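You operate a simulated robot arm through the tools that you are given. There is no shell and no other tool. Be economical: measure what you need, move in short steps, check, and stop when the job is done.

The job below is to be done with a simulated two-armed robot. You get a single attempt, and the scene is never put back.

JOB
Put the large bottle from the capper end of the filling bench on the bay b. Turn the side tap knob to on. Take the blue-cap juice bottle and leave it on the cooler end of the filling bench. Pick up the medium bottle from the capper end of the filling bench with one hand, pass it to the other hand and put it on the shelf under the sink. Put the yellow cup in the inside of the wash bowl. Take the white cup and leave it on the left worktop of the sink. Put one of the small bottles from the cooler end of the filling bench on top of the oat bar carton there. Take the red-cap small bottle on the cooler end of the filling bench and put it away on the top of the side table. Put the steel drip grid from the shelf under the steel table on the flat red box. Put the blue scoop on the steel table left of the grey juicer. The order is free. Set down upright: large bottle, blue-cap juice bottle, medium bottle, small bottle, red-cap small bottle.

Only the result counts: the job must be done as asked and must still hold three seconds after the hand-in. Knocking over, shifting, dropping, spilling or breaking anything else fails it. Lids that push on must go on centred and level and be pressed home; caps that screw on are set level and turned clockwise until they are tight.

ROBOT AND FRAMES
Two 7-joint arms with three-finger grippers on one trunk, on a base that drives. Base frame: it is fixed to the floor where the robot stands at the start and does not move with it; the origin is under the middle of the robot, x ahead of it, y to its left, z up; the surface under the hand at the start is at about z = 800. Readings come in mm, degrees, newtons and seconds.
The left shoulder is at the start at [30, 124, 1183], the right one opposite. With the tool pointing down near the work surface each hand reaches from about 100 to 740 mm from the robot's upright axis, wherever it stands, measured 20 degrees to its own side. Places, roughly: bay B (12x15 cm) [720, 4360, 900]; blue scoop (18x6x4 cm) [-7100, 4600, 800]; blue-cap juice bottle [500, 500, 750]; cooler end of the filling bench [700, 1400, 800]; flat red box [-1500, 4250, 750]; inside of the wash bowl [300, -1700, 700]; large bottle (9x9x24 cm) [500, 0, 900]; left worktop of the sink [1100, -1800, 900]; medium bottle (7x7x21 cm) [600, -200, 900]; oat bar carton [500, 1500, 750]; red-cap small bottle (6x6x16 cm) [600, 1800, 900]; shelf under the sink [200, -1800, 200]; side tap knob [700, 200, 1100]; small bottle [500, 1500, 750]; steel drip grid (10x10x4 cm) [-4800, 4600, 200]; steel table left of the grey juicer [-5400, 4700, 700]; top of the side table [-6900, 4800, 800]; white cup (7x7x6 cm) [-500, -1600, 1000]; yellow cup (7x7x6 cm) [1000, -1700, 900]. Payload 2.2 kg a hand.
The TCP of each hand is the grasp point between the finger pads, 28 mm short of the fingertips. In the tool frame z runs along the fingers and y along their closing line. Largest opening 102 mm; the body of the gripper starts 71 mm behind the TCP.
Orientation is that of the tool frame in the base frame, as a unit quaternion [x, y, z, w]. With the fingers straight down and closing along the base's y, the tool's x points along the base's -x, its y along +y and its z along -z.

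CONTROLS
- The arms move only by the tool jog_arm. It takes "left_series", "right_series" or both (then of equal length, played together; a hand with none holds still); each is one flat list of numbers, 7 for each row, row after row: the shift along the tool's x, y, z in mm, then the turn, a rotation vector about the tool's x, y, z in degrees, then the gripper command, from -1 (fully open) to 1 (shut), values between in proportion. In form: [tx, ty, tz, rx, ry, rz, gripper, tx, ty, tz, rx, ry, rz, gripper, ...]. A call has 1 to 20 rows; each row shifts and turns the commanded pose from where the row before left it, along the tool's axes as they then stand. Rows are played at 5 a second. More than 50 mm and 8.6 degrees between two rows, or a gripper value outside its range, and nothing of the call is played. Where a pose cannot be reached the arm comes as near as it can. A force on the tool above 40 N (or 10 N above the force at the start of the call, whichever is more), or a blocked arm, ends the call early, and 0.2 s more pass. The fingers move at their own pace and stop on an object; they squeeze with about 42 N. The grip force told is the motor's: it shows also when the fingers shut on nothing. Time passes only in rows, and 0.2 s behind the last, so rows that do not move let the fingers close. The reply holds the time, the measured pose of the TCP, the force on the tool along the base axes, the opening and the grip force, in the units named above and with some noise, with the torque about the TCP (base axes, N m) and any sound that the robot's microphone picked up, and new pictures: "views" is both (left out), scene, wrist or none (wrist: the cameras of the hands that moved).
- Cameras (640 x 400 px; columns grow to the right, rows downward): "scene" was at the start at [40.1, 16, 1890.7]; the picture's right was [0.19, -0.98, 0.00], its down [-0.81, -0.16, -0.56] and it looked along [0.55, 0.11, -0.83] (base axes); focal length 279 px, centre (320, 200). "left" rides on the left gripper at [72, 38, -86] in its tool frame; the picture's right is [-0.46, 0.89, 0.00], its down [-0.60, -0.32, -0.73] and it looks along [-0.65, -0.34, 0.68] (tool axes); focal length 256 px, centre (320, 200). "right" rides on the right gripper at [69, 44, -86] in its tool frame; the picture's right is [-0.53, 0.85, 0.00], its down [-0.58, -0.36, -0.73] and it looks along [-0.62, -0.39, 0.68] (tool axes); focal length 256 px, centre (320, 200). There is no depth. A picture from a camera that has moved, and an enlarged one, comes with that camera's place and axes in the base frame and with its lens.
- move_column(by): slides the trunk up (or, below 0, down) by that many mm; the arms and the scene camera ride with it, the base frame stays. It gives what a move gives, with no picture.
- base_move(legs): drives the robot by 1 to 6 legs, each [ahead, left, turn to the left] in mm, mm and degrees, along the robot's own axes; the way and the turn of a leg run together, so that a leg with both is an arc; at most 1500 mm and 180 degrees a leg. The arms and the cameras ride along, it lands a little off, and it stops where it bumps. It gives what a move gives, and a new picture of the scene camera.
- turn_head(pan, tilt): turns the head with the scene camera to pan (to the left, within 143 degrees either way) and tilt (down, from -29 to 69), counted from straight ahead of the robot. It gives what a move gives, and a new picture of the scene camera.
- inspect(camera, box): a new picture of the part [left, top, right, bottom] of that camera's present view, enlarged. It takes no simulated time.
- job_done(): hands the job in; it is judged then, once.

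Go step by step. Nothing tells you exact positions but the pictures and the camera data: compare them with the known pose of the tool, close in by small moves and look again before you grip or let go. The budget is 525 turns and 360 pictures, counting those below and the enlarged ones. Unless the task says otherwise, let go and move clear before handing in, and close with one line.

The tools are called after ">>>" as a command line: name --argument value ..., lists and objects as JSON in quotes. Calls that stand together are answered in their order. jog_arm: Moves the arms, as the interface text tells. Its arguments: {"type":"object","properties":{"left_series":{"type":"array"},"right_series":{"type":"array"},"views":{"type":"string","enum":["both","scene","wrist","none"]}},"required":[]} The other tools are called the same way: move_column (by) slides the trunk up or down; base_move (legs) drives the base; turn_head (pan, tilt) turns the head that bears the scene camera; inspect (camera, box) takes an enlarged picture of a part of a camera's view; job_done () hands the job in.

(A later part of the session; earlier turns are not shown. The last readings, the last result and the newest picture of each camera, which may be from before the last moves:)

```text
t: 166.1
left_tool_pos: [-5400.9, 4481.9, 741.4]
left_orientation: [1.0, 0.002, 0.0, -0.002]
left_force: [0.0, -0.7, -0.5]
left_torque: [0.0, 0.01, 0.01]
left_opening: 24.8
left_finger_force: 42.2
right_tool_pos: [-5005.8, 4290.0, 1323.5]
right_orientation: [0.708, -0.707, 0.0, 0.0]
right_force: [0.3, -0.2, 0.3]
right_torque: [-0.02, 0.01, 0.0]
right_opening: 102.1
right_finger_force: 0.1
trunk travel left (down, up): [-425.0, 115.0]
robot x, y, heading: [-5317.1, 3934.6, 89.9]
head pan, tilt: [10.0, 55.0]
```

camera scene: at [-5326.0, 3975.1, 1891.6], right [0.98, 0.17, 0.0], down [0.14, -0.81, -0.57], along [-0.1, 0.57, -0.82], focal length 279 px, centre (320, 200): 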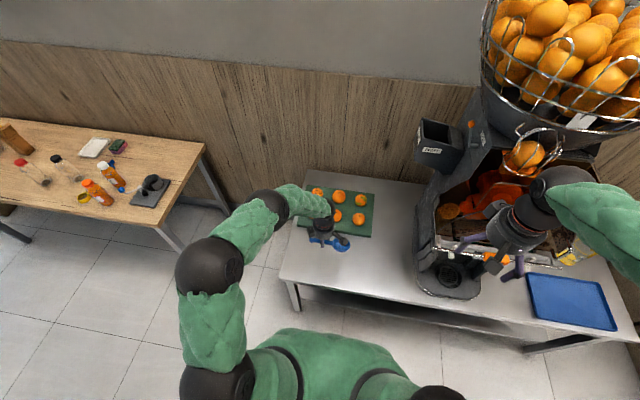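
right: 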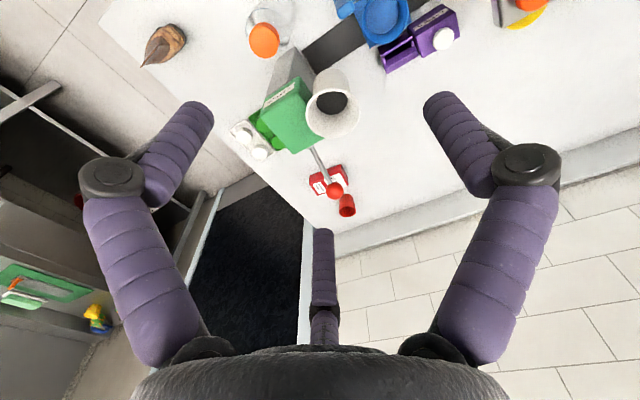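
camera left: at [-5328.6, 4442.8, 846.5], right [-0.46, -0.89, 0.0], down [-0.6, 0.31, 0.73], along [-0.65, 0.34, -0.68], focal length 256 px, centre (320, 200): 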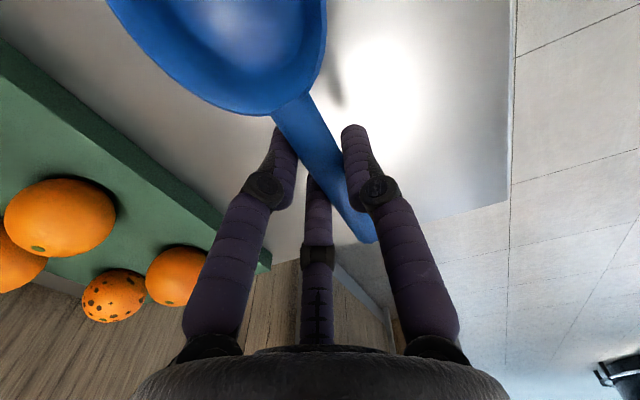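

>>> jog_arm --left_series '[0, 0, 3, 0, 0, 0, 1, 0, 0, 2, 0, 0, 0, 1, 0, 0, 0, 0, 0, 0, 1]' --views "none"

>>> inspect --camera "scene" --box '[270, 200, 390, 275]'

```text
t: 166.9
left_tool_pos: [-5400.2, 4483.5, 736.6]
left_orientation: [1.0, 0.001, -0.001, -0.002]
left_force: [0.7, -0.3, -0.4]
left_torque: [0.0, 0.02, -0.01]
left_opening: 24.6
left_finger_force: 41.7
right_tool_pos: [-5006.3, 4288.9, 1323.3]
right_orientation: [0.707, -0.707, 0.0, 0.0]
right_force: [0.2, -0.5, 0.9]
right_torque: [0.01, 0.0, 0.01]
right_opening: 101.8
right_finger_force: 0.0
trunk travel left (down, up): [-425.0, 115.0]
robot x, y, heading: [-5315.8, 3933.0, 89.8]
head pan, tilt: [10.0, 55.0]
```

```text
5.33 times, centred on (330, 238) of scene
camera zoom: at [-5325.8, 3976.1, 1891.5], right [0.98, 0.17, 0.0], down [0.14, -0.81, -0.57], along [-0.1, 0.56, -0.82], focal length 1486 px, centre (267, 0)
```

zoom: 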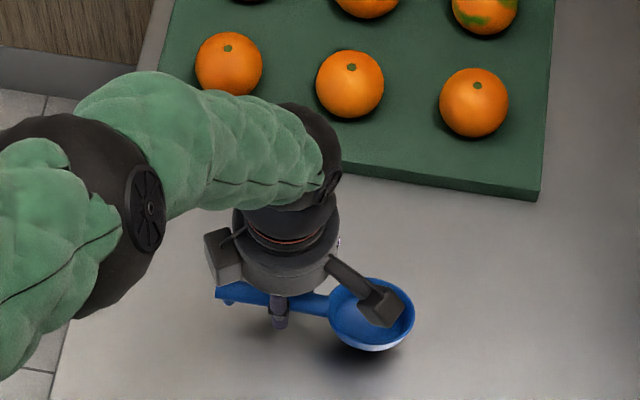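

>>> jog_arm --left_series '[0, 0, 3, 0, 0, 0, 1, 0, 0, 3, 0, 0, 0, 1, 0, 0, 2, 0, 0, 0, 1, 0, 0, 0, 0, 0, 0, 1]' --views "none"

```text
t: 167.9
left_tool_pos: [-5400.8, 4482.4, 729.3]
left_orientation: [1.0, 0.001, 0.0, -0.003]
left_force: [-0.4, -0.7, 0.2]
left_torque: [-0.02, 0.03, -0.02]
left_opening: 24.6
left_finger_force: 42.1
right_tool_pos: [-5005.9, 4289.2, 1323.0]
right_orientation: [0.708, -0.707, 0.0, 0.0]
right_force: [-0.2, 0.4, 0.1]
right_torque: [0.02, 0.01, -0.02]
right_opening: 101.9
right_finger_force: 0.1
trunk travel left (down, up): [-425.0, 115.0]
robot x, y, heading: [-5311.7, 3933.1, 90.1]
head pan, tilt: [10.0, 55.0]
```

>>> jog_arm --left_series '[0, 0, 3, 0, 0, 0, 1, 0, 0, 3, 0, 0, 0, 1, 0, 0, 2, 0, 0, 0, 1, 0, 0, 0, 0, 0, 0, 1]' --views "none"

>>> inspect --camera "left" --box '[120, 0, 480, 225]'

```text
t: 168.9
left_tool_pos: [-5401.4, 4482.0, 720.8]
left_orientation: [1.0, 0.0, 0.0, -0.003]
left_force: [0.2, 0.0, -0.8]
left_torque: [0.01, -0.01, -0.01]
left_opening: 24.8
left_finger_force: 42.0
right_tool_pos: [-5006.3, 4290.7, 1323.0]
right_orientation: [0.707, -0.707, -0.001, 0.0]
right_force: [0.1, -0.3, -0.3]
right_torque: [-0.03, 0.0, 0.0]
right_opening: 101.6
right_finger_force: 0.1
trunk travel left (down, up): [-425.0, 115.0]
robot x, y, heading: [-5311.9, 3931.5, 90.2]
head pan, tilt: [10.0, 55.0]
```

```text
1.78 times, centred on (300, 112) of left
camera zoom: at [-5328.8, 4443.4, 807.3], right [-0.46, -0.89, 0.0], down [-0.6, 0.31, 0.73], along [-0.65, 0.34, -0.68], focal length 455 px, centre (356, 356)
```

zoom: 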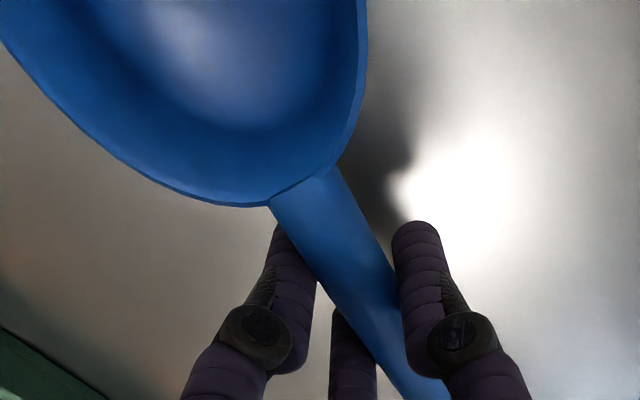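

>>> jog_arm --left_series '[0, 0, 3, 0, 0, 0, 1, 0, 0, 3, 0, 0, 0, 1, 0, 0, 2, 0, 0, 0, 1, 0, 0, 0, 0, 0, 0, 1]' --views "none"

>>> inspect --camera "scene" --box '[270, 200, 390, 275]'

```text
t: 169.9
left_tool_pos: [-5400.5, 4483.4, 712.1]
left_orientation: [1.0, 0.001, -0.001, -0.002]
left_force: [0.4, -0.2, -0.5]
left_torque: [0.01, 0.01, 0.0]
left_opening: 24.6
left_finger_force: 41.6
right_tool_pos: [-5006.9, 4290.6, 1322.6]
right_orientation: [0.708, -0.707, -0.001, 0.0]
right_force: [0.6, 0.2, -0.6]
right_torque: [-0.01, 0.02, -0.01]
right_opening: 102.0
right_finger_force: 0.1
trunk travel left (down, up): [-425.0, 115.0]
robot x, y, heading: [-5308.4, 3933.1, 90.2]
head pan, tilt: [10.0, 55.0]
```

```text
5.33 times, centred on (330, 238) of scene
camera zoom: at [-5325.8, 3976.1, 1891.5], right [0.98, 0.17, 0.0], down [0.14, -0.81, -0.57], along [-0.1, 0.56, -0.82], focal length 1486 px, centre (267, 0)
```

zoom: 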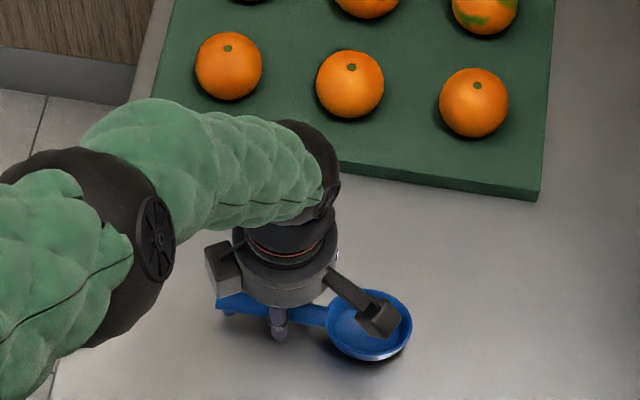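

>>> jog_arm --left_series '[0, 0, 2, 0, 0, 0, 1, 0, 0, 2, 0, 0, 0, 1, 0, 0, 2, 0, 0, 0, 1, 0, 0, 2, 0, 0, 0, 1, 0, 0, 0, 0, 0, 0, 1]' --views "none"

```text
t: 171.1
left_tool_pos: [-5400.2, 4482.4, 704.8]
left_orientation: [1.0, 0.001, 0.0, -0.003]
left_force: [-0.5, 0.0, -0.2]
left_torque: [0.0, 0.03, 0.0]
left_opening: 24.8
left_finger_force: 42.4
right_tool_pos: [-5005.7, 4290.0, 1323.2]
right_orientation: [-0.707, 0.707, 0.0, -0.001]
right_force: [-0.3, -0.6, 0.1]
right_torque: [0.0, 0.0, 0.0]
right_opening: 101.6
right_finger_force: 0.0
trunk travel left (down, up): [-425.0, 115.0]
robot x, y, heading: [-5313.6, 3933.2, 90.2]
head pan, tilt: [10.0, 55.0]
```

>>> jog_arm --left_series '[0, 0, 2, 0, 0, 0, 1, 0, 0, 2, 0, 0, 0, 1, 0, 0, 2, 0, 0, 0, 1, 0, 0, 2, 0, 0, 0, 1, 0, 0, 0, 0, 0, 0, 1]' --views "none"

>>> inspect --camera "scene" --box '[290, 220, 370, 270]'

```text
t: 172.0
left_tool_pos: [-5402.9, 4486.4, 702.8]
left_orientation: [1.0, 0.001, 0.0, -0.006]
left_force: [1.7, -7.6, 26.1]
left_torque: [-0.24, -0.21, -0.06]
left_opening: 24.8
left_finger_force: 42.1
right_tool_pos: [-5006.4, 4288.3, 1323.8]
right_orientation: [0.707, -0.707, -0.001, 0.0]
right_force: [-0.2, 0.3, 0.1]
right_torque: [-0.04, -0.03, 0.01]
right_opening: 101.9
right_finger_force: 0.1
trunk travel left (down, up): [-425.0, 115.0]
robot x, y, heading: [-5314.2, 3935.4, 90.1]
head pan, tilt: [10.0, 55.0]
stopped in row 4 (left hand): the force on the tool passed its limit at 41 N (the readings are from after the stop); the commanded pose is now the measured one
```

```text
8.00 times, centred on (330, 245) of scene
camera zoom: at [-5325.6, 3974.4, 1891.6], right [0.98, 0.17, 0.0], down [0.14, -0.81, -0.57], along [-0.1, 0.57, -0.82], focal length 2229 px, centre (240, -160)
```

zoom: 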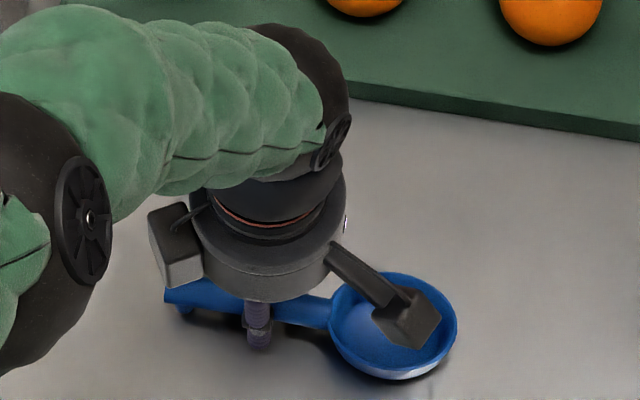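

Down on the table. Ease up, open, and rise.

>>> jog_arm --left_series '[0, 0, -1.5, 0, 0, 0, 1, 0, 0, 0, 0, 0, 0, 0.6, 0, 0, 0, 0, 0, 0, 0, 0, 0, 0, 0, 0, 0, 0, 0, 0, -20, 0, 0, 0, 0, 0, 0, -45, 0, 0, 0, -0.2, 0, 0, -45, 0, 0, 0, -0.4, 0, 0, -45, 0, 0, 0, -1, 0, 0, -45, 0, 0, 8, -1, 0, 0, -45, 0, 0, 8, -1, 0, 0, 0, 0, 0, 8, -1, 0, 0, 0, 0, 0, 8, -1, 0, 0, 0, 0, 0, 8, -1, 0, 0, 0, 0, 0, 8, -1, 0, 0, 0, 0, 0, 8, -1, 0, 0, 0, 0, 0, 8, -1, 0, 0, 0, 0, 0, 8, -1, 0, 0, 0, 0, 0, 8, -1, 0, 0, 0, 0, 0, 8, -1, 0, 0, 0, 0, 0, 2, -1]' --views "scene"

```text
t: 176.2
left_tool_pos: [-5400.6, 4482.5, 947.0]
left_orientation: [0.707, -0.707, -0.004, -0.002]
left_force: [-0.4, -0.8, -0.4]
left_torque: [0.0, 0.02, -0.01]
left_opening: 101.9
left_finger_force: 0.0
right_tool_pos: [-5007.1, 4289.2, 1323.7]
right_orientation: [0.708, -0.706, -0.001, 0.0]
right_force: [0.6, -0.5, 0.4]
right_torque: [0.0, -0.03, 0.01]
right_opening: 102.2
right_finger_force: 0.0
trunk travel left (down, up): [-425.0, 115.0]
robot x, y, heading: [-5314.6, 3932.1, 89.9]
head pan, tilt: [10.0, 55.0]
camera scene: at [-5325.8, 3975.9, 1891.5], right [0.98, 0.17, 0.0], down [0.14, -0.81, -0.57], along [-0.1, 0.56, -0.82], focal length 279 px, centre (320, 200)
```

scene: 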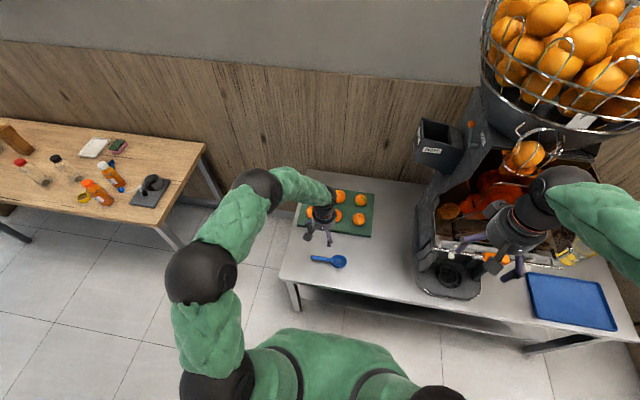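

Scoop lies on the table, left of the juicer. Now the drip grid under the steel table: back off, lower the trunk and look.

>>> base_move --legs '[[-650, -450, 0]]'

>>> move_column --by -420

>>> turn_head --pan 0 --tilt 38

```text
t: 180.4
left_tool_pos: [-4953.1, 3829.6, 947.4]
left_orientation: [0.711, -0.703, -0.003, -0.002]
left_force: [-0.1, -0.3, -0.1]
left_torque: [0.01, 0.0, -0.04]
left_opening: 102.2
left_finger_force: 0.1
right_tool_pos: [-4557.0, 3640.3, 1322.7]
right_orientation: [0.711, -0.703, 0.0, 0.0]
right_force: [-0.2, -0.1, 0.5]
right_torque: [0.04, 0.01, -0.03]
right_opening: 102.1
right_finger_force: 0.2
trunk travel left (down, up): [-425.0, 115.0]
robot x, y, heading: [-4856.8, 3283.8, 90.5]
head pan, tilt: [10.0, 55.0]
camera scene: at [-4872.5, 3323.9, 1891.5], right [0.98, 0.18, 0.0], down [0.15, -0.81, -0.57], along [-0.11, 0.56, -0.82], focal length 279 px, centre (320, 200)
```

scene: 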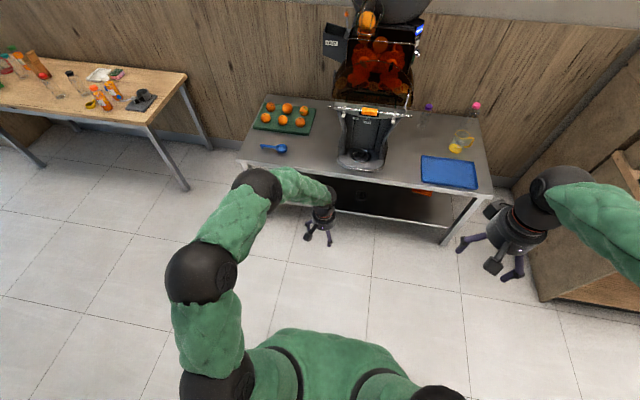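

```text
refused: -420 is not a number from -400 to 400
```

```text
t: 181.2
left_tool_pos: [-4954.8, 3831.4, 946.6]
left_orientation: [0.712, -0.703, -0.004, -0.003]
left_force: [0.3, 0.3, -0.5]
left_torque: [0.01, 0.04, 0.03]
left_opening: 101.8
left_finger_force: 0.2
right_tool_pos: [-4556.9, 3642.4, 1322.8]
right_orientation: [0.711, -0.703, 0.0, 0.0]
right_force: [0.1, 0.2, -1.2]
right_torque: [0.02, 0.02, 0.03]
right_opening: 102.3
right_finger_force: 0.2
trunk travel left (down, up): [-425.0, 115.0]
robot x, y, heading: [-4858.5, 3283.3, 90.5]
head pan, tilt: [0.0, 38.0]
camera scene: at [-4860.6, 3339.9, 1915.1], right [1.0, 0.01, 0.0], down [0.01, -0.62, -0.79], along [-0.01, 0.79, -0.62], focal length 279 px, centre (320, 200)
```

scene: 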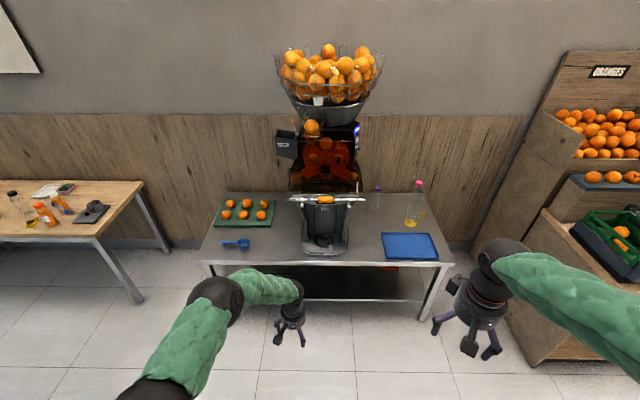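

>>> jog_arm --left_series '[20, 45, -10, 0, 0, 0, -1, 20, 45, -10, 0, 0, 0, -1, 20, 45, -10, 0, 0, 0, -1, 20, 45, -10, 0, 0, 0, -1, 20, 45, -10, 0, 0, 0, -1, 20, 45, 0, 0, 0, 0, -1]' --views "none"

>>> move_column --by -400

>>> turn_head --pan 0 --tilt 40

>>> inspect --camera "scene" --box '[200, 130, 440, 280]'

```text
refused: row 1 steps farther than a row can; nothing moved
```

```text
t: 185.1
left_tool_pos: [-4954.0, 3831.3, 548.1]
left_orientation: [0.712, -0.703, -0.004, -0.002]
left_force: [-0.7, 0.2, 0.5]
left_torque: [0.01, 0.0, -0.02]
left_opening: 102.1
left_finger_force: 0.0
right_tool_pos: [-4557.2, 3641.5, 924.1]
right_orientation: [0.711, -0.703, 0.0, 0.001]
right_force: [-0.3, 0.0, 0.3]
right_torque: [-0.03, 0.02, 0.01]
right_opening: 101.9
right_finger_force: 0.1
trunk travel left (down, up): [-25.0, 515.0]
robot x, y, heading: [-4861.5, 3283.2, 90.8]
head pan, tilt: [0.0, 38.0]
```

```text
t: 185.7
left_tool_pos: [-4953.7, 3830.8, 547.1]
left_orientation: [0.711, -0.703, -0.004, -0.003]
left_force: [0.0, -0.6, -1.0]
left_torque: [0.0, -0.01, -0.01]
left_opening: 101.9
left_finger_force: 0.1
right_tool_pos: [-4556.5, 3641.2, 922.4]
right_orientation: [0.711, -0.703, 0.0, 0.0]
right_force: [-0.3, 0.1, 0.2]
right_torque: [0.0, -0.02, 0.03]
right_opening: 102.1
right_finger_force: 0.2
trunk travel left (down, up): [-25.0, 515.0]
robot x, y, heading: [-4859.9, 3285.3, 90.3]
head pan, tilt: [0.0, 40.0]
camera scene: at [-4860.4, 3338.3, 1512.2], right [1.0, 0.01, 0.0], down [0.01, -0.64, -0.77], along [-0.01, 0.77, -0.64], focal length 279 px, centre (320, 200)
```

scene: 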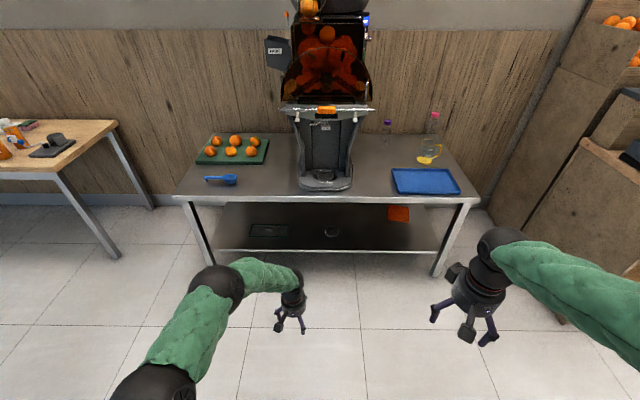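

```text
2.67 times, centred on (320, 205) of scene
camera zoom: at [-4860.4, 3338.3, 1512.2], right [1.0, 0.01, 0.0], down [0.01, -0.64, -0.77], along [-0.01, 0.77, -0.64], focal length 743 px, centre (320, 187)
```

zoom: 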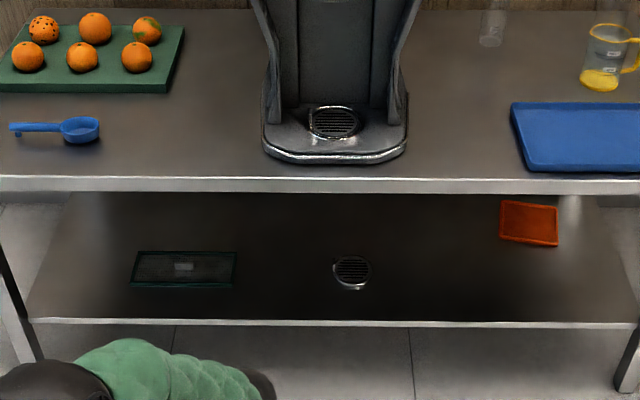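

>>> inspect --camera "scene" --box '[300, 210, 364, 250]'

```text
10.00 times, centred on (332, 230) of scene
camera zoom: at [-4860.4, 3338.3, 1512.2], right [1.0, 0.01, 0.0], down [0.01, -0.64, -0.77], along [-0.01, 0.77, -0.64], focal length 2786 px, centre (200, -100)
```

zoom: 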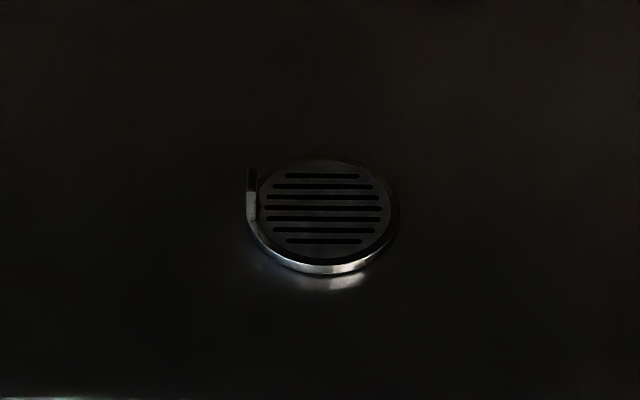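

The round drip grid lies on the lower shelf near [-4798, 4555, ~245], with an upright tab on its left. I'll pitch the left hand forward (50° below level) and lower it in free space.

>>> jog_arm --left_series '[0, 0, 0, 0, -8, 0, -0.5, 0, 0, 0, 0, -8, 0, -0.5, 0, 0, 0, 0, -8, 0, -0.5, 0, 0, 0, 0, -8, 0, -0.5, 0, 0, 0, 0, -8, 0, -0.5, 28.3, 0, 33.7, 0, 0, 0, -0.5, 28.3, 0, 33.7, 0, 0, 0, -0.5, 28.3, 0, 33.7, 0, 0, 0, -0.5, 28.3, 0, 33.7, 0, 0, 0, -0.5, 28.3, 0, 33.7, 0, 0, 0, -0.5]' --views "both"

```text
t: 187.9
left_tool_pos: [-4952.9, 3831.3, 325.2]
left_orientation: [0.667, -0.659, -0.247, -0.243]
left_force: [0.2, 1.1, 0.0]
left_torque: [-0.07, -0.01, -0.04]
left_opening: 76.3
left_finger_force: 0.0
right_tool_pos: [-4556.2, 3642.1, 923.1]
right_orientation: [0.71, -0.704, 0.0, 0.0]
right_force: [-0.7, 0.0, 0.4]
right_torque: [0.01, 0.02, -0.03]
right_opening: 102.1
right_finger_force: 0.1
trunk travel left (down, up): [-25.0, 515.0]
robot x, y, heading: [-4860.6, 3279.2, 90.6]
head pan, tilt: [0.0, 40.0]
camera scene: at [-4860.4, 3338.4, 1512.2], right [1.0, 0.01, 0.0], down [0.01, -0.64, -0.77], along [-0.01, 0.77, -0.64], focal length 279 px, centre (320, 200)
camera left: at [-4990.0, 3719.9, 346.1], right [-0.89, 0.34, 0.3], down [0.32, -0.01, 0.95], along [0.33, 0.94, -0.1], focal length 256 px, centre (320, 200)
```

scene: 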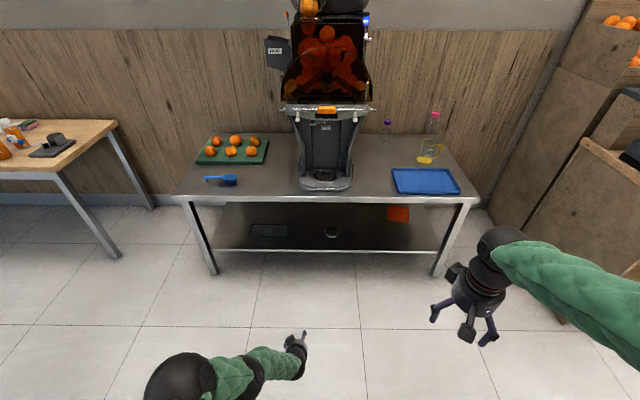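
left: 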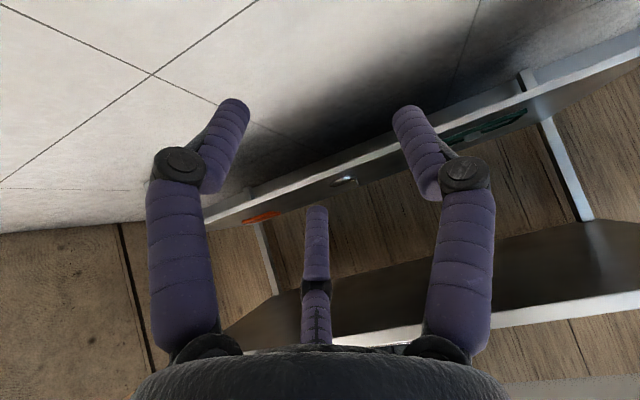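

The wrist camera sees the grid under the table (≈[-4798, 4570, 230]). Drive closer with the hand low.

>>> base_move --legs '[[0, -105, -0.6], [500, 0, 0]]'

>>> inspect --camera "left" --box '[0, 0, 639, 399]'

```text
t: 191.6
left_tool_pos: [-4839.7, 4335.3, 326.7]
left_orientation: [0.664, -0.663, -0.246, -0.244]
left_force: [-0.6, 0.1, -0.3]
left_torque: [0.01, -0.04, 0.02]
left_opening: 76.5
left_finger_force: 0.0
right_tool_pos: [-4447.5, 4139.6, 922.9]
right_orientation: [-0.706, 0.708, 0.0, 0.0]
right_force: [-0.3, -0.2, 1.2]
right_torque: [0.01, -0.03, -0.03]
right_opening: 101.9
right_finger_force: 0.1
trunk travel left (down, up): [-25.0, 515.0]
robot x, y, heading: [-4755.9, 3784.5, 89.8]
head pan, tilt: [0.0, 40.0]
camera scene: at [-4754.8, 3841.1, 1512.2], right [1.0, 0.0, 0.0], down [0.0, -0.64, -0.77], along [0.0, 0.77, -0.64], focal length 279 px, centre (320, 200)
```

scene: 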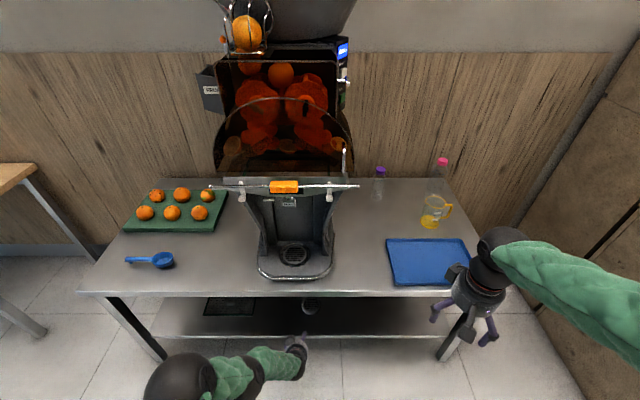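

```text
1.00 times, centred on (320, 200) of left (not enlarged: the box is as wide or as high as the picture)
camera zoom: at [-4878.9, 4223.0, 346.1], right [-0.88, 0.35, 0.3], down [0.32, -0.02, 0.95], along [0.34, 0.94, -0.1], focal length 256 px, centre (320, 200)
```

zoom: 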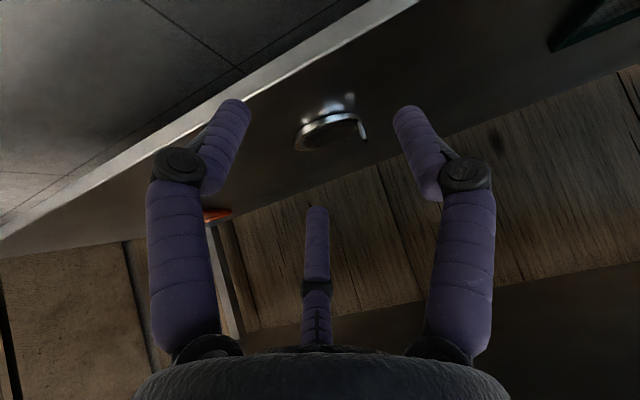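

>>> inspect --camera "left" --box '[270, 80, 390, 155]'

```text
5.33 times, centred on (330, 118) of left
camera zoom: at [-4878.9, 4223.0, 346.1], right [-0.88, 0.35, 0.3], down [0.32, -0.02, 0.95], along [0.34, 0.94, -0.1], focal length 1365 px, centre (267, 640)
```

zoom: 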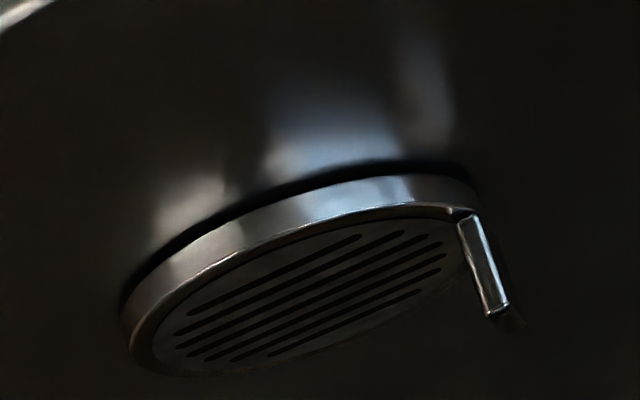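

The tab is a thin upright plate at about [-4840, 4583], z 224–247. Drive 130 mm ahead.

>>> base_move --legs '[[130, 0, 0.2]]'

>>> inspect --camera "left" --box '[200, 60, 440, 210]'

```text
t: 192.9
left_tool_pos: [-4842.7, 4461.5, 327.1]
left_orientation: [0.664, -0.662, -0.246, -0.244]
left_force: [-0.3, 0.0, 0.3]
left_torque: [0.02, -0.02, 0.0]
left_opening: 76.0
left_finger_force: 0.1
right_tool_pos: [-4448.0, 4270.3, 923.2]
right_orientation: [0.708, -0.707, 0.0, 0.0]
right_force: [0.2, -0.3, 0.5]
right_torque: [0.0, -0.02, 0.01]
right_opening: 102.3
right_finger_force: 0.1
trunk travel left (down, up): [-25.0, 515.0]
robot x, y, heading: [-4758.3, 3913.4, 90.0]
head pan, tilt: [0.0, 40.0]
camera scene: at [-4754.9, 3970.7, 1512.1], right [1.0, 0.0, 0.0], down [0.0, -0.64, -0.77], along [0.0, 0.77, -0.64], focal length 279 px, centre (320, 200)
```

scene: 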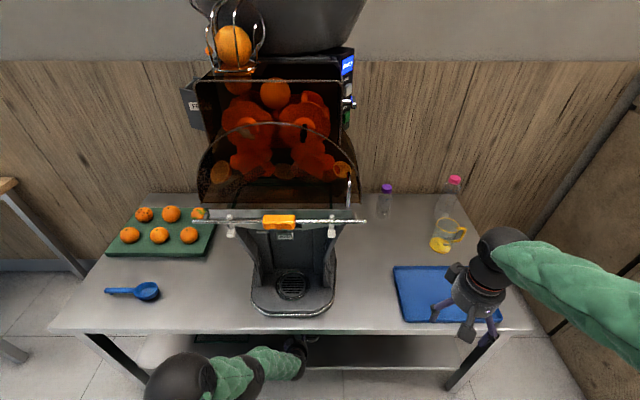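

```text
2.67 times, centred on (320, 135) of left
camera zoom: at [-4880.3, 4351.8, 345.9], right [-0.89, 0.35, 0.3], down [0.32, -0.01, 0.95], along [0.34, 0.94, -0.1], focal length 683 px, centre (320, 373)
```

zoom: 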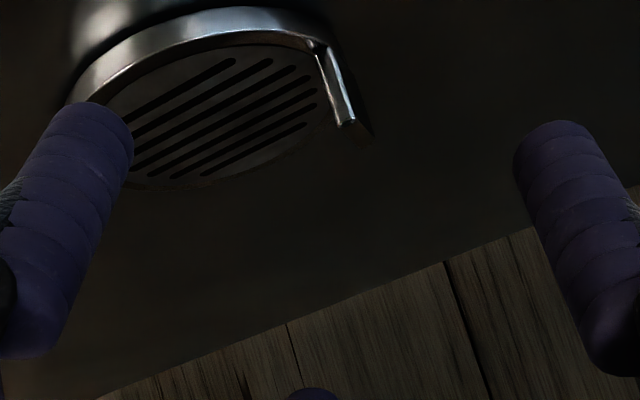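

Refined: tab plate along y around [-4841, 4550], top z≈252, disc top ≈230. Approach along the tool axis with narrower fingers.

>>> jog_arm --left_series '[-5, -0.5, 25, 0, 0, 0, 0.1, -5, -0.5, 25, 0, 0, 0, 0.1, -3, 0, 20, 0, 0, 0, 0.1, 0, 0, 0, 0, 0, 0, 0.1]' --views "none"

>>> inspect --camera "left" --box '[200, 60, 440, 210]'

```text
t: 193.9
left_tool_pos: [-4840.8, 4519.5, 281.4]
left_orientation: [0.664, -0.663, -0.246, -0.243]
left_force: [0.0, 0.2, -0.2]
left_torque: [0.01, 0.02, -0.01]
left_opening: 45.7
left_finger_force: 0.0
right_tool_pos: [-4449.4, 4270.8, 922.2]
right_orientation: [0.708, -0.706, 0.0, 0.0]
right_force: [-0.1, -0.6, 0.2]
right_torque: [-0.01, -0.02, 0.01]
right_opening: 101.9
right_finger_force: 0.1
trunk travel left (down, up): [-25.0, 515.0]
robot x, y, heading: [-4756.5, 3913.6, 90.1]
head pan, tilt: [0.0, 40.0]
```

```text
2.67 times, centred on (320, 135) of left
camera zoom: at [-4879.3, 4407.6, 300.8], right [-0.89, 0.35, 0.3], down [0.32, -0.01, 0.95], along [0.34, 0.94, -0.1], focal length 683 px, centre (320, 373)
```

zoom: 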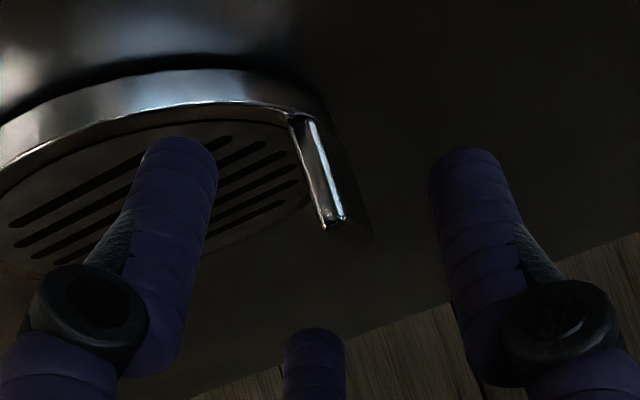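

The tab's front edge is at [-4843.5, 4541], z 233–258, centred between the fingers. Final approach and close.

>>> jog_arm --left_series '[-1.6, 1.2, 14, 0, 0, 0, 0.1, -1.6, 1.2, 14, 0, 0, 0, 0.1, 0, 0, 0, 0, 0, 0, 0.1, 0, 0, 0, 0, 0, 0, 0.6, 0, 0, 0, 0, 0, 0, 1, 0, 0, 0, 0, 0, 0, 1]' --views "none"

>>> inspect --camera "left" --box '[200, 60, 440, 210]'

```text
t: 195.3
left_tool_pos: [-4843.9, 4540.6, 262.7]
left_orientation: [0.664, -0.663, -0.246, -0.244]
left_force: [-0.7, 0.6, 0.3]
left_torque: [-0.02, 0.01, 0.01]
left_opening: 10.9
left_finger_force: 36.2
right_tool_pos: [-4448.6, 4270.0, 923.1]
right_orientation: [0.708, -0.707, 0.0, 0.0]
right_force: [0.3, 0.0, 0.4]
right_torque: [0.0, 0.0, 0.0]
right_opening: 102.0
right_finger_force: 0.1
trunk travel left (down, up): [-25.0, 515.0]
robot x, y, heading: [-4753.8, 3909.4, 90.1]
head pan, tilt: [0.0, 40.0]
```

```text
2.67 times, centred on (320, 135) of left
camera zoom: at [-4881.9, 4427.8, 281.3], right [-0.89, 0.35, 0.3], down [0.32, -0.01, 0.95], along [0.34, 0.94, -0.1], focal length 683 px, centre (320, 373)
```

zoom: 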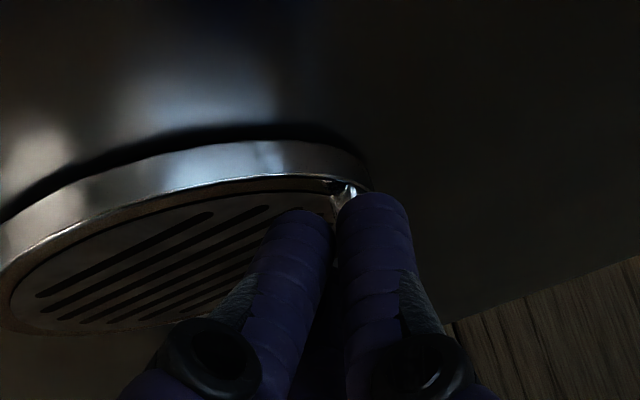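

>>> jog_arm --left_series '[0, 0, 0, 0, 0, 0, 1, 0, 0, 0, 0, 0, 0, 1, 0, 0, 0, 0, 0, 0, 1]' --views "none"

```text
t: 196.1
left_tool_pos: [-4843.8, 4540.7, 262.1]
left_orientation: [0.665, -0.662, -0.246, -0.244]
left_force: [-0.1, 0.3, -0.2]
left_torque: [0.02, 0.03, 0.02]
left_opening: 10.5
left_finger_force: 36.2
right_tool_pos: [-4449.6, 4269.9, 922.1]
right_orientation: [0.708, -0.706, 0.0, 0.001]
right_force: [-0.2, 0.0, 0.5]
right_torque: [-0.04, 0.0, 0.06]
right_opening: 102.0
right_finger_force: 0.1
trunk travel left (down, up): [-25.0, 515.0]
robot x, y, heading: [-4752.4, 3912.8, 90.0]
head pan, tilt: [0.0, 40.0]
```

Held. Lift 60 mm and look.

>>> jog_arm --left_series '[-12.9, 0, -15.3, 0, 0, 0, 1, -12.9, 0, -15.3, 0, 0, 0, 1, -12.9, 0, -15.3, 0, 0, 0, 1, 0, 0, 0, 0, 0, 0, 1]' --views "wrist"

```text
t: 197.1
left_tool_pos: [-4842.4, 4539.2, 322.6]
left_orientation: [0.664, -0.663, -0.245, -0.245]
left_force: [-0.7, -0.4, 0.5]
left_torque: [0.04, -0.06, -0.01]
left_opening: 10.3
left_finger_force: 36.4
right_tool_pos: [-4449.3, 4269.8, 921.0]
right_orientation: [0.707, -0.707, 0.0, 0.0]
right_force: [-0.2, -0.2, -0.4]
right_torque: [0.0, -0.02, 0.01]
right_opening: 101.8
right_finger_force: 0.1
trunk travel left (down, up): [-25.0, 515.0]
robot x, y, heading: [-4750.7, 3912.6, 90.2]
head pan, tilt: [0.0, 40.0]
camera left: at [-4881.8, 4427.6, 342.1], right [-0.89, 0.35, 0.3], down [0.32, -0.01, 0.95], along [0.34, 0.94, -0.1], focal length 256 px, centre (320, 200)
```

left: 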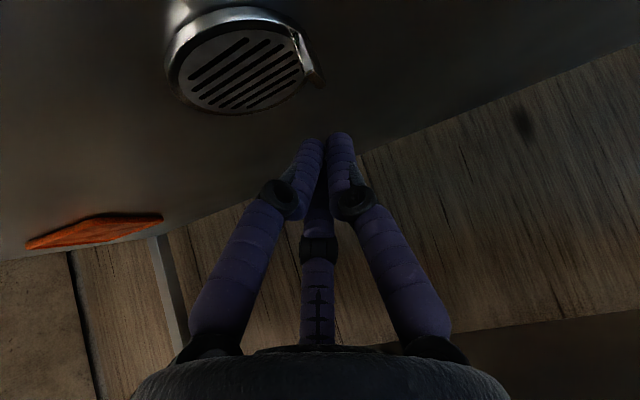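

The fingers shut on nothing; the grid is still on the shelf. Look closely.

>>> jog_arm --left_series '[0, 0, 0, 0, 0, 0, 0.1, 0, 0, 0, 0, 0, 0, 0.1]' --views "none"

>>> inspect --camera "left" --box '[150, 0, 390, 150]'

```text
t: 197.7
left_tool_pos: [-4843.9, 4539.6, 322.3]
left_orientation: [0.664, -0.663, -0.245, -0.243]
left_force: [0.0, -0.7, 1.7]
left_torque: [0.01, 0.02, 0.01]
left_opening: 45.9
left_finger_force: 0.1
right_tool_pos: [-4449.4, 4269.7, 921.4]
right_orientation: [0.708, -0.706, 0.0, -0.001]
right_force: [0.1, 0.2, -1.2]
right_torque: [-0.02, 0.03, 0.01]
right_opening: 102.0
right_finger_force: 0.1
trunk travel left (down, up): [-25.0, 515.0]
robot x, y, heading: [-4754.9, 3910.9, 90.1]
head pan, tilt: [0.0, 40.0]
```

```text
2.67 times, centred on (270, 75) of left
camera zoom: at [-4881.8, 4427.7, 341.9], right [-0.89, 0.35, 0.3], down [0.32, -0.01, 0.95], along [0.34, 0.94, -0.1], focal length 683 px, centre (453, 533)
```

zoom: 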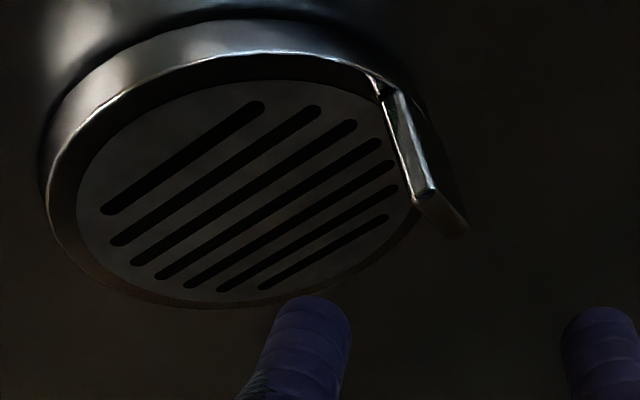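

>>> jog_arm --left_series '[17, 6.5, 23.5, 0, 0, 0, 0.1, 0, 0, 0, 0, 0, 0, 0.1]' --views "none"

>>> inspect --camera "left" --box '[200, 40, 440, 190]'

```text
t: 198.3
left_tool_pos: [-4850.8, 4541.6, 294.3]
left_orientation: [0.664, -0.663, -0.246, -0.245]
left_force: [0.8, -0.2, -0.1]
left_torque: [-0.01, -0.02, 0.01]
left_opening: 45.8
left_finger_force: 0.1
right_tool_pos: [-4448.4, 4271.3, 922.1]
right_orientation: [0.708, -0.706, 0.0, 0.0]
right_force: [-0.5, -0.2, -0.3]
right_torque: [0.0, 0.02, 0.0]
right_opening: 102.0
right_finger_force: 0.0
trunk travel left (down, up): [-25.0, 515.0]
robot x, y, heading: [-4755.3, 3911.6, 90.0]
head pan, tilt: [0.0, 40.0]
```

```text
2.67 times, centred on (320, 115) of left
camera zoom: at [-4888.5, 4430.0, 312.9], right [-0.89, 0.35, 0.3], down [0.32, -0.01, 0.95], along [0.34, 0.94, -0.1], focal length 683 px, centre (320, 427)
```

zoom: 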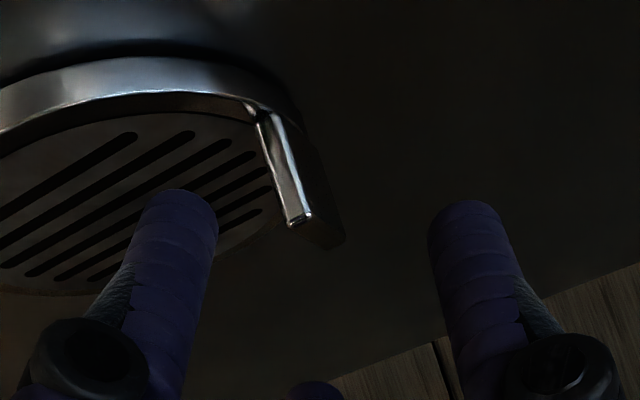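

Stereo now puts the tab's front edge at [-4849.5, 4564.5], top z 256. Advance properly.

>>> jog_arm --left_series '[1.2, -1, 20, 0, 0, 0, 0.2, 1.3, 0, 20, 0, 0, 0, 0.3, 0, 0, 1, 0, 0, 0, 0.3]' --views "none"

>>> inspect --camera "left" --box '[200, 40, 440, 190]'

```text
t: 199.1
left_tool_pos: [-4850.1, 4565.1, 261.0]
left_orientation: [0.664, -0.663, -0.246, -0.244]
left_force: [0.9, 0.8, 2.6]
left_torque: [0.02, -0.06, 0.01]
left_opening: 38.3
left_finger_force: 0.0
right_tool_pos: [-4448.5, 4269.4, 923.8]
right_orientation: [0.708, -0.706, -0.001, 0.0]
right_force: [-0.7, 0.1, -0.2]
right_torque: [0.0, -0.02, -0.01]
right_opening: 102.1
right_finger_force: 0.1
trunk travel left (down, up): [-25.0, 515.0]
robot x, y, heading: [-4753.8, 3909.2, 89.9]
head pan, tilt: [0.0, 40.0]
```

```text
2.67 times, centred on (320, 115) of left
camera zoom: at [-4887.1, 4453.9, 280.2], right [-0.89, 0.35, 0.3], down [0.32, -0.01, 0.95], along [0.34, 0.94, -0.1], focal length 683 px, centre (320, 427)
```

zoom: 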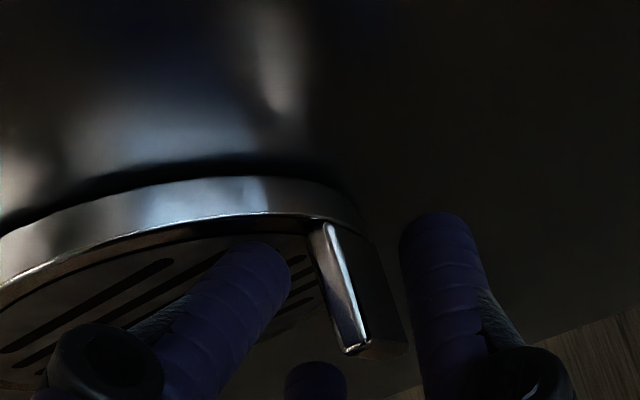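

Tab is between the fingers. Close.

>>> jog_arm --left_series '[0, 0, 0, 0, 0, 0, 0.6, 0, 0, 0, 0, 0, 0, 1, 0, 0, 0, 0, 0, 0, 1, 0, 0, 0, 0, 0, 0, 1]' --views "none"

>>> inspect --camera "left" --box '[200, 40, 440, 190]'

```text
t: 200.1
left_tool_pos: [-4849.6, 4567.3, 262.3]
left_orientation: [0.665, -0.662, -0.246, -0.244]
left_force: [-1.2, 2.2, 5.4]
left_torque: [0.26, -0.53, 0.24]
left_opening: 14.2
left_finger_force: 39.9
right_tool_pos: [-4449.0, 4268.8, 922.9]
right_orientation: [0.708, -0.706, 0.001, 0.0]
right_force: [-0.1, -0.7, 0.6]
right_torque: [-0.05, -0.04, -0.02]
right_opening: 102.1
right_finger_force: 0.1
trunk travel left (down, up): [-25.0, 515.0]
robot x, y, heading: [-4755.6, 3916.8, 90.5]
head pan, tilt: [0.0, 40.0]
```

```text
2.67 times, centred on (320, 115) of left
camera zoom: at [-4887.4, 4454.8, 281.1], right [-0.89, 0.35, 0.3], down [0.32, -0.02, 0.95], along [0.34, 0.94, -0.1], focal length 683 px, centre (320, 427)
```

zoom: 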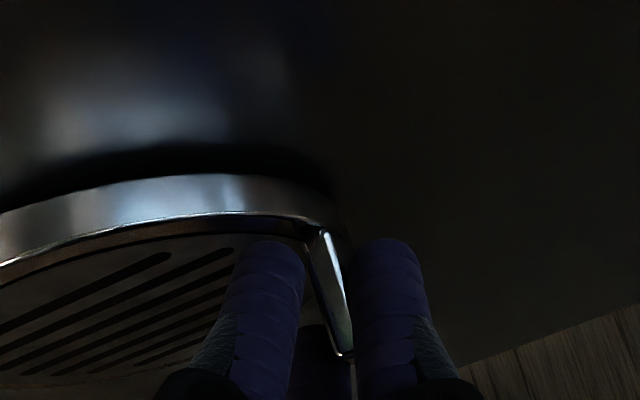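

Gripped at 14 mm now. Lift and check.

>>> jog_arm --left_series '[-9.6, 0, -11.5, 0, 0, 0, 1, -12.9, 0, -15.3, 0, 0, 0, 1, -12.9, 0, -15.3, 0, 0, 0, 1, -12.9, 0, -15.3, 0, 0, 0, 1]' --views "wrist"

```text
t: 201.3
left_tool_pos: [-4840.8, 4539.7, 318.4]
left_orientation: [-0.666, 0.67, 0.229, 0.233]
left_force: [0.6, -1.1, -2.2]
left_torque: [0.07, 0.1, 0.0]
left_opening: 13.9
left_finger_force: 40.0
right_tool_pos: [-4448.1, 4268.0, 923.2]
right_orientation: [0.708, -0.706, -0.001, 0.001]
right_force: [-0.3, 0.2, -0.5]
right_torque: [0.07, 0.0, 0.02]
right_opening: 102.1
right_finger_force: 0.0
trunk travel left (down, up): [-25.0, 515.0]
robot x, y, heading: [-4753.6, 3909.0, 90.0]
head pan, tilt: [0.0, 40.0]
stopped in row 4 (left hand): the arm was blocked; the commanded pose is now the measured one
camera left: at [-4881.2, 4428.5, 341.8], right [-0.88, 0.37, 0.28], down [0.31, 0.02, 0.95], along [0.35, 0.93, -0.14], focal length 256 px, centre (320, 200)
```

left: 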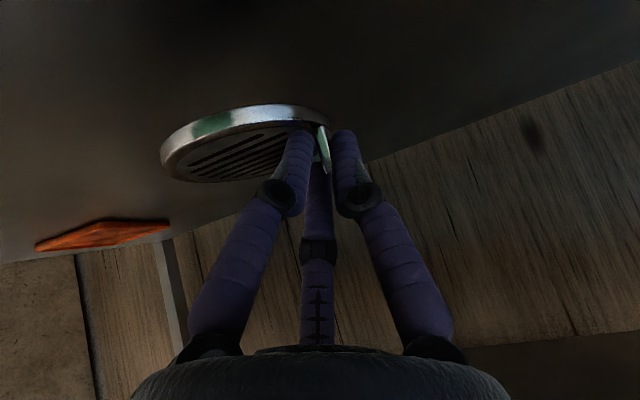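

Grid is in the hand; the arm touched something when rising (likely the table's underside). Lower slightly and pull straight back out.

>>> jog_arm --left_series '[9, 0, 11, 0, 0, 0, 1, 23, 0, -19, 0, 0, 0, 1, 23, 0, -19, 0, 0, 0, 1, 23, 0, -19, 0, 0, 0, 1]' --views "both"

```text
t: 202.3
left_tool_pos: [-4843.1, 4451.3, 305.2]
left_orientation: [-0.667, 0.669, 0.23, 0.234]
left_force: [-0.6, 0.6, 0.0]
left_torque: [-0.03, 0.02, -0.02]
left_opening: 13.6
left_finger_force: 39.8
right_tool_pos: [-4448.0, 4268.3, 922.7]
right_orientation: [0.708, -0.706, 0.0, -0.001]
right_force: [-0.3, -0.4, -0.5]
right_torque: [-0.01, -0.01, 0.0]
right_opening: 102.0
right_finger_force: 0.1
trunk travel left (down, up): [-25.0, 515.0]
robot x, y, heading: [-4755.8, 3912.8, 90.1]
head pan, tilt: [0.0, 40.0]
camera scene: at [-4755.0, 3968.8, 1512.2], right [1.0, 0.0, 0.0], down [0.0, -0.64, -0.77], along [0.0, 0.77, -0.64], focal length 279 px, centre (320, 200)
camera left: at [-4882.3, 4340.5, 329.1], right [-0.88, 0.37, 0.28], down [0.31, 0.02, 0.95], along [0.35, 0.93, -0.13], focal length 256 px, centre (320, 200)
```

scene: 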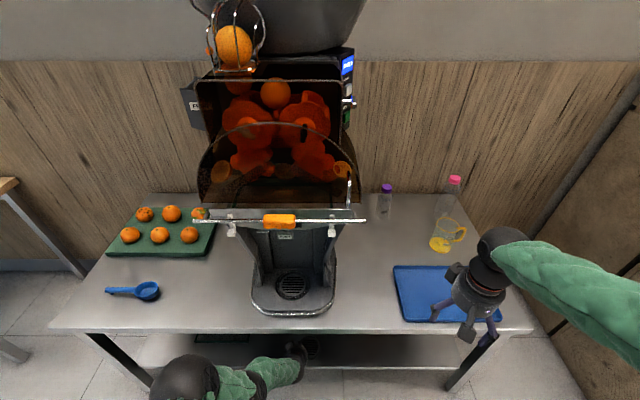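
left: 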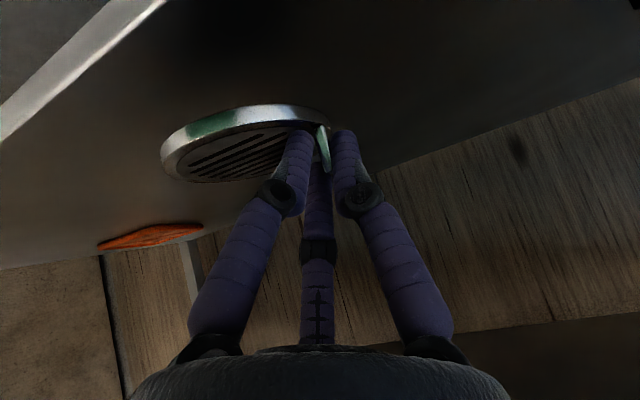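

>>> base_move --legs '[[-700, 0, 0]]'

>>> move_column --by 400

>>> base_move --legs '[[0, -1500, 0], [0, -1300, 0]]'

```text
t: 206.1
left_tool_pos: [-4840.0, 3757.7, 305.4]
left_orientation: [-0.667, 0.67, 0.229, 0.234]
left_force: [0.7, 0.1, -0.7]
left_torque: [0.0, 0.03, -0.07]
left_opening: 13.5
left_finger_force: 38.7
right_tool_pos: [-4446.9, 3574.6, 922.6]
right_orientation: [-0.707, 0.708, 0.0, 0.001]
right_force: [0.2, 0.3, -0.5]
right_torque: [-0.02, 0.02, 0.0]
right_opening: 102.0
right_finger_force: 0.0
trunk travel left (down, up): [-25.0, 515.0]
robot x, y, heading: [-4752.0, 3216.3, 89.9]
head pan, tilt: [0.0, 40.0]
camera scene: at [-4754.1, 3275.1, 1512.2], right [1.0, 0.0, 0.0], down [0.0, -0.64, -0.77], along [0.0, 0.77, -0.64], focal length 279 px, centre (320, 200)
```

scene: 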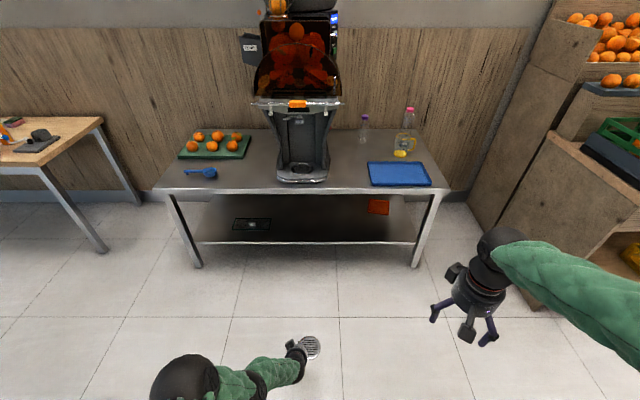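

```text
t: 209.9
left_tool_pos: [-4841.6, 3757.9, 705.5]
left_orientation: [-0.667, 0.67, 0.229, 0.233]
left_force: [-0.1, -0.4, -1.6]
left_torque: [-0.04, 0.04, 0.06]
left_opening: 12.9
left_finger_force: 39.3
right_tool_pos: [-4446.6, 3575.1, 1322.9]
right_orientation: [-0.707, 0.707, 0.001, -0.001]
right_force: [0.2, 0.2, 0.1]
right_torque: [-0.02, 0.03, 0.01]
right_opening: 101.8
right_finger_force: 0.1
trunk travel left (down, up): [-425.0, 115.0]
robot x, y, heading: [-4755.6, 3215.2, 90.0]
head pan, tilt: [0.0, 40.0]
```

```text
t: 223.5
left_tool_pos: [-2057.1, 3781.6, 705.9]
left_orientation: [0.673, -0.664, -0.231, -0.231]
left_force: [0.1, 0.0, -2.4]
left_torque: [-0.03, 0.07, 0.01]
left_opening: 12.1
left_finger_force: 39.0
right_tool_pos: [-1658.4, 3605.6, 1323.1]
right_orientation: [0.714, -0.7, 0.0, 0.001]
right_force: [0.0, -0.8, 0.5]
right_torque: [0.0, 0.04, -0.01]
right_opening: 102.1
right_finger_force: 0.1
trunk travel left (down, up): [-425.0, 115.0]
robot x, y, heading: [-1958.2, 3243.0, 91.1]
head pan, tilt: [0.0, 40.0]
camera scene: at [-1960.1, 3301.0, 1912.2], right [1.0, 0.02, 0.0], down [0.01, -0.64, -0.77], along [-0.02, 0.77, -0.64], focal length 279 px, centre (320, 200)
```

scene: 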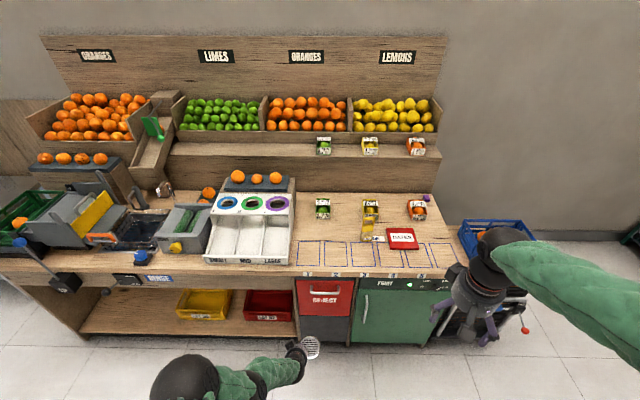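

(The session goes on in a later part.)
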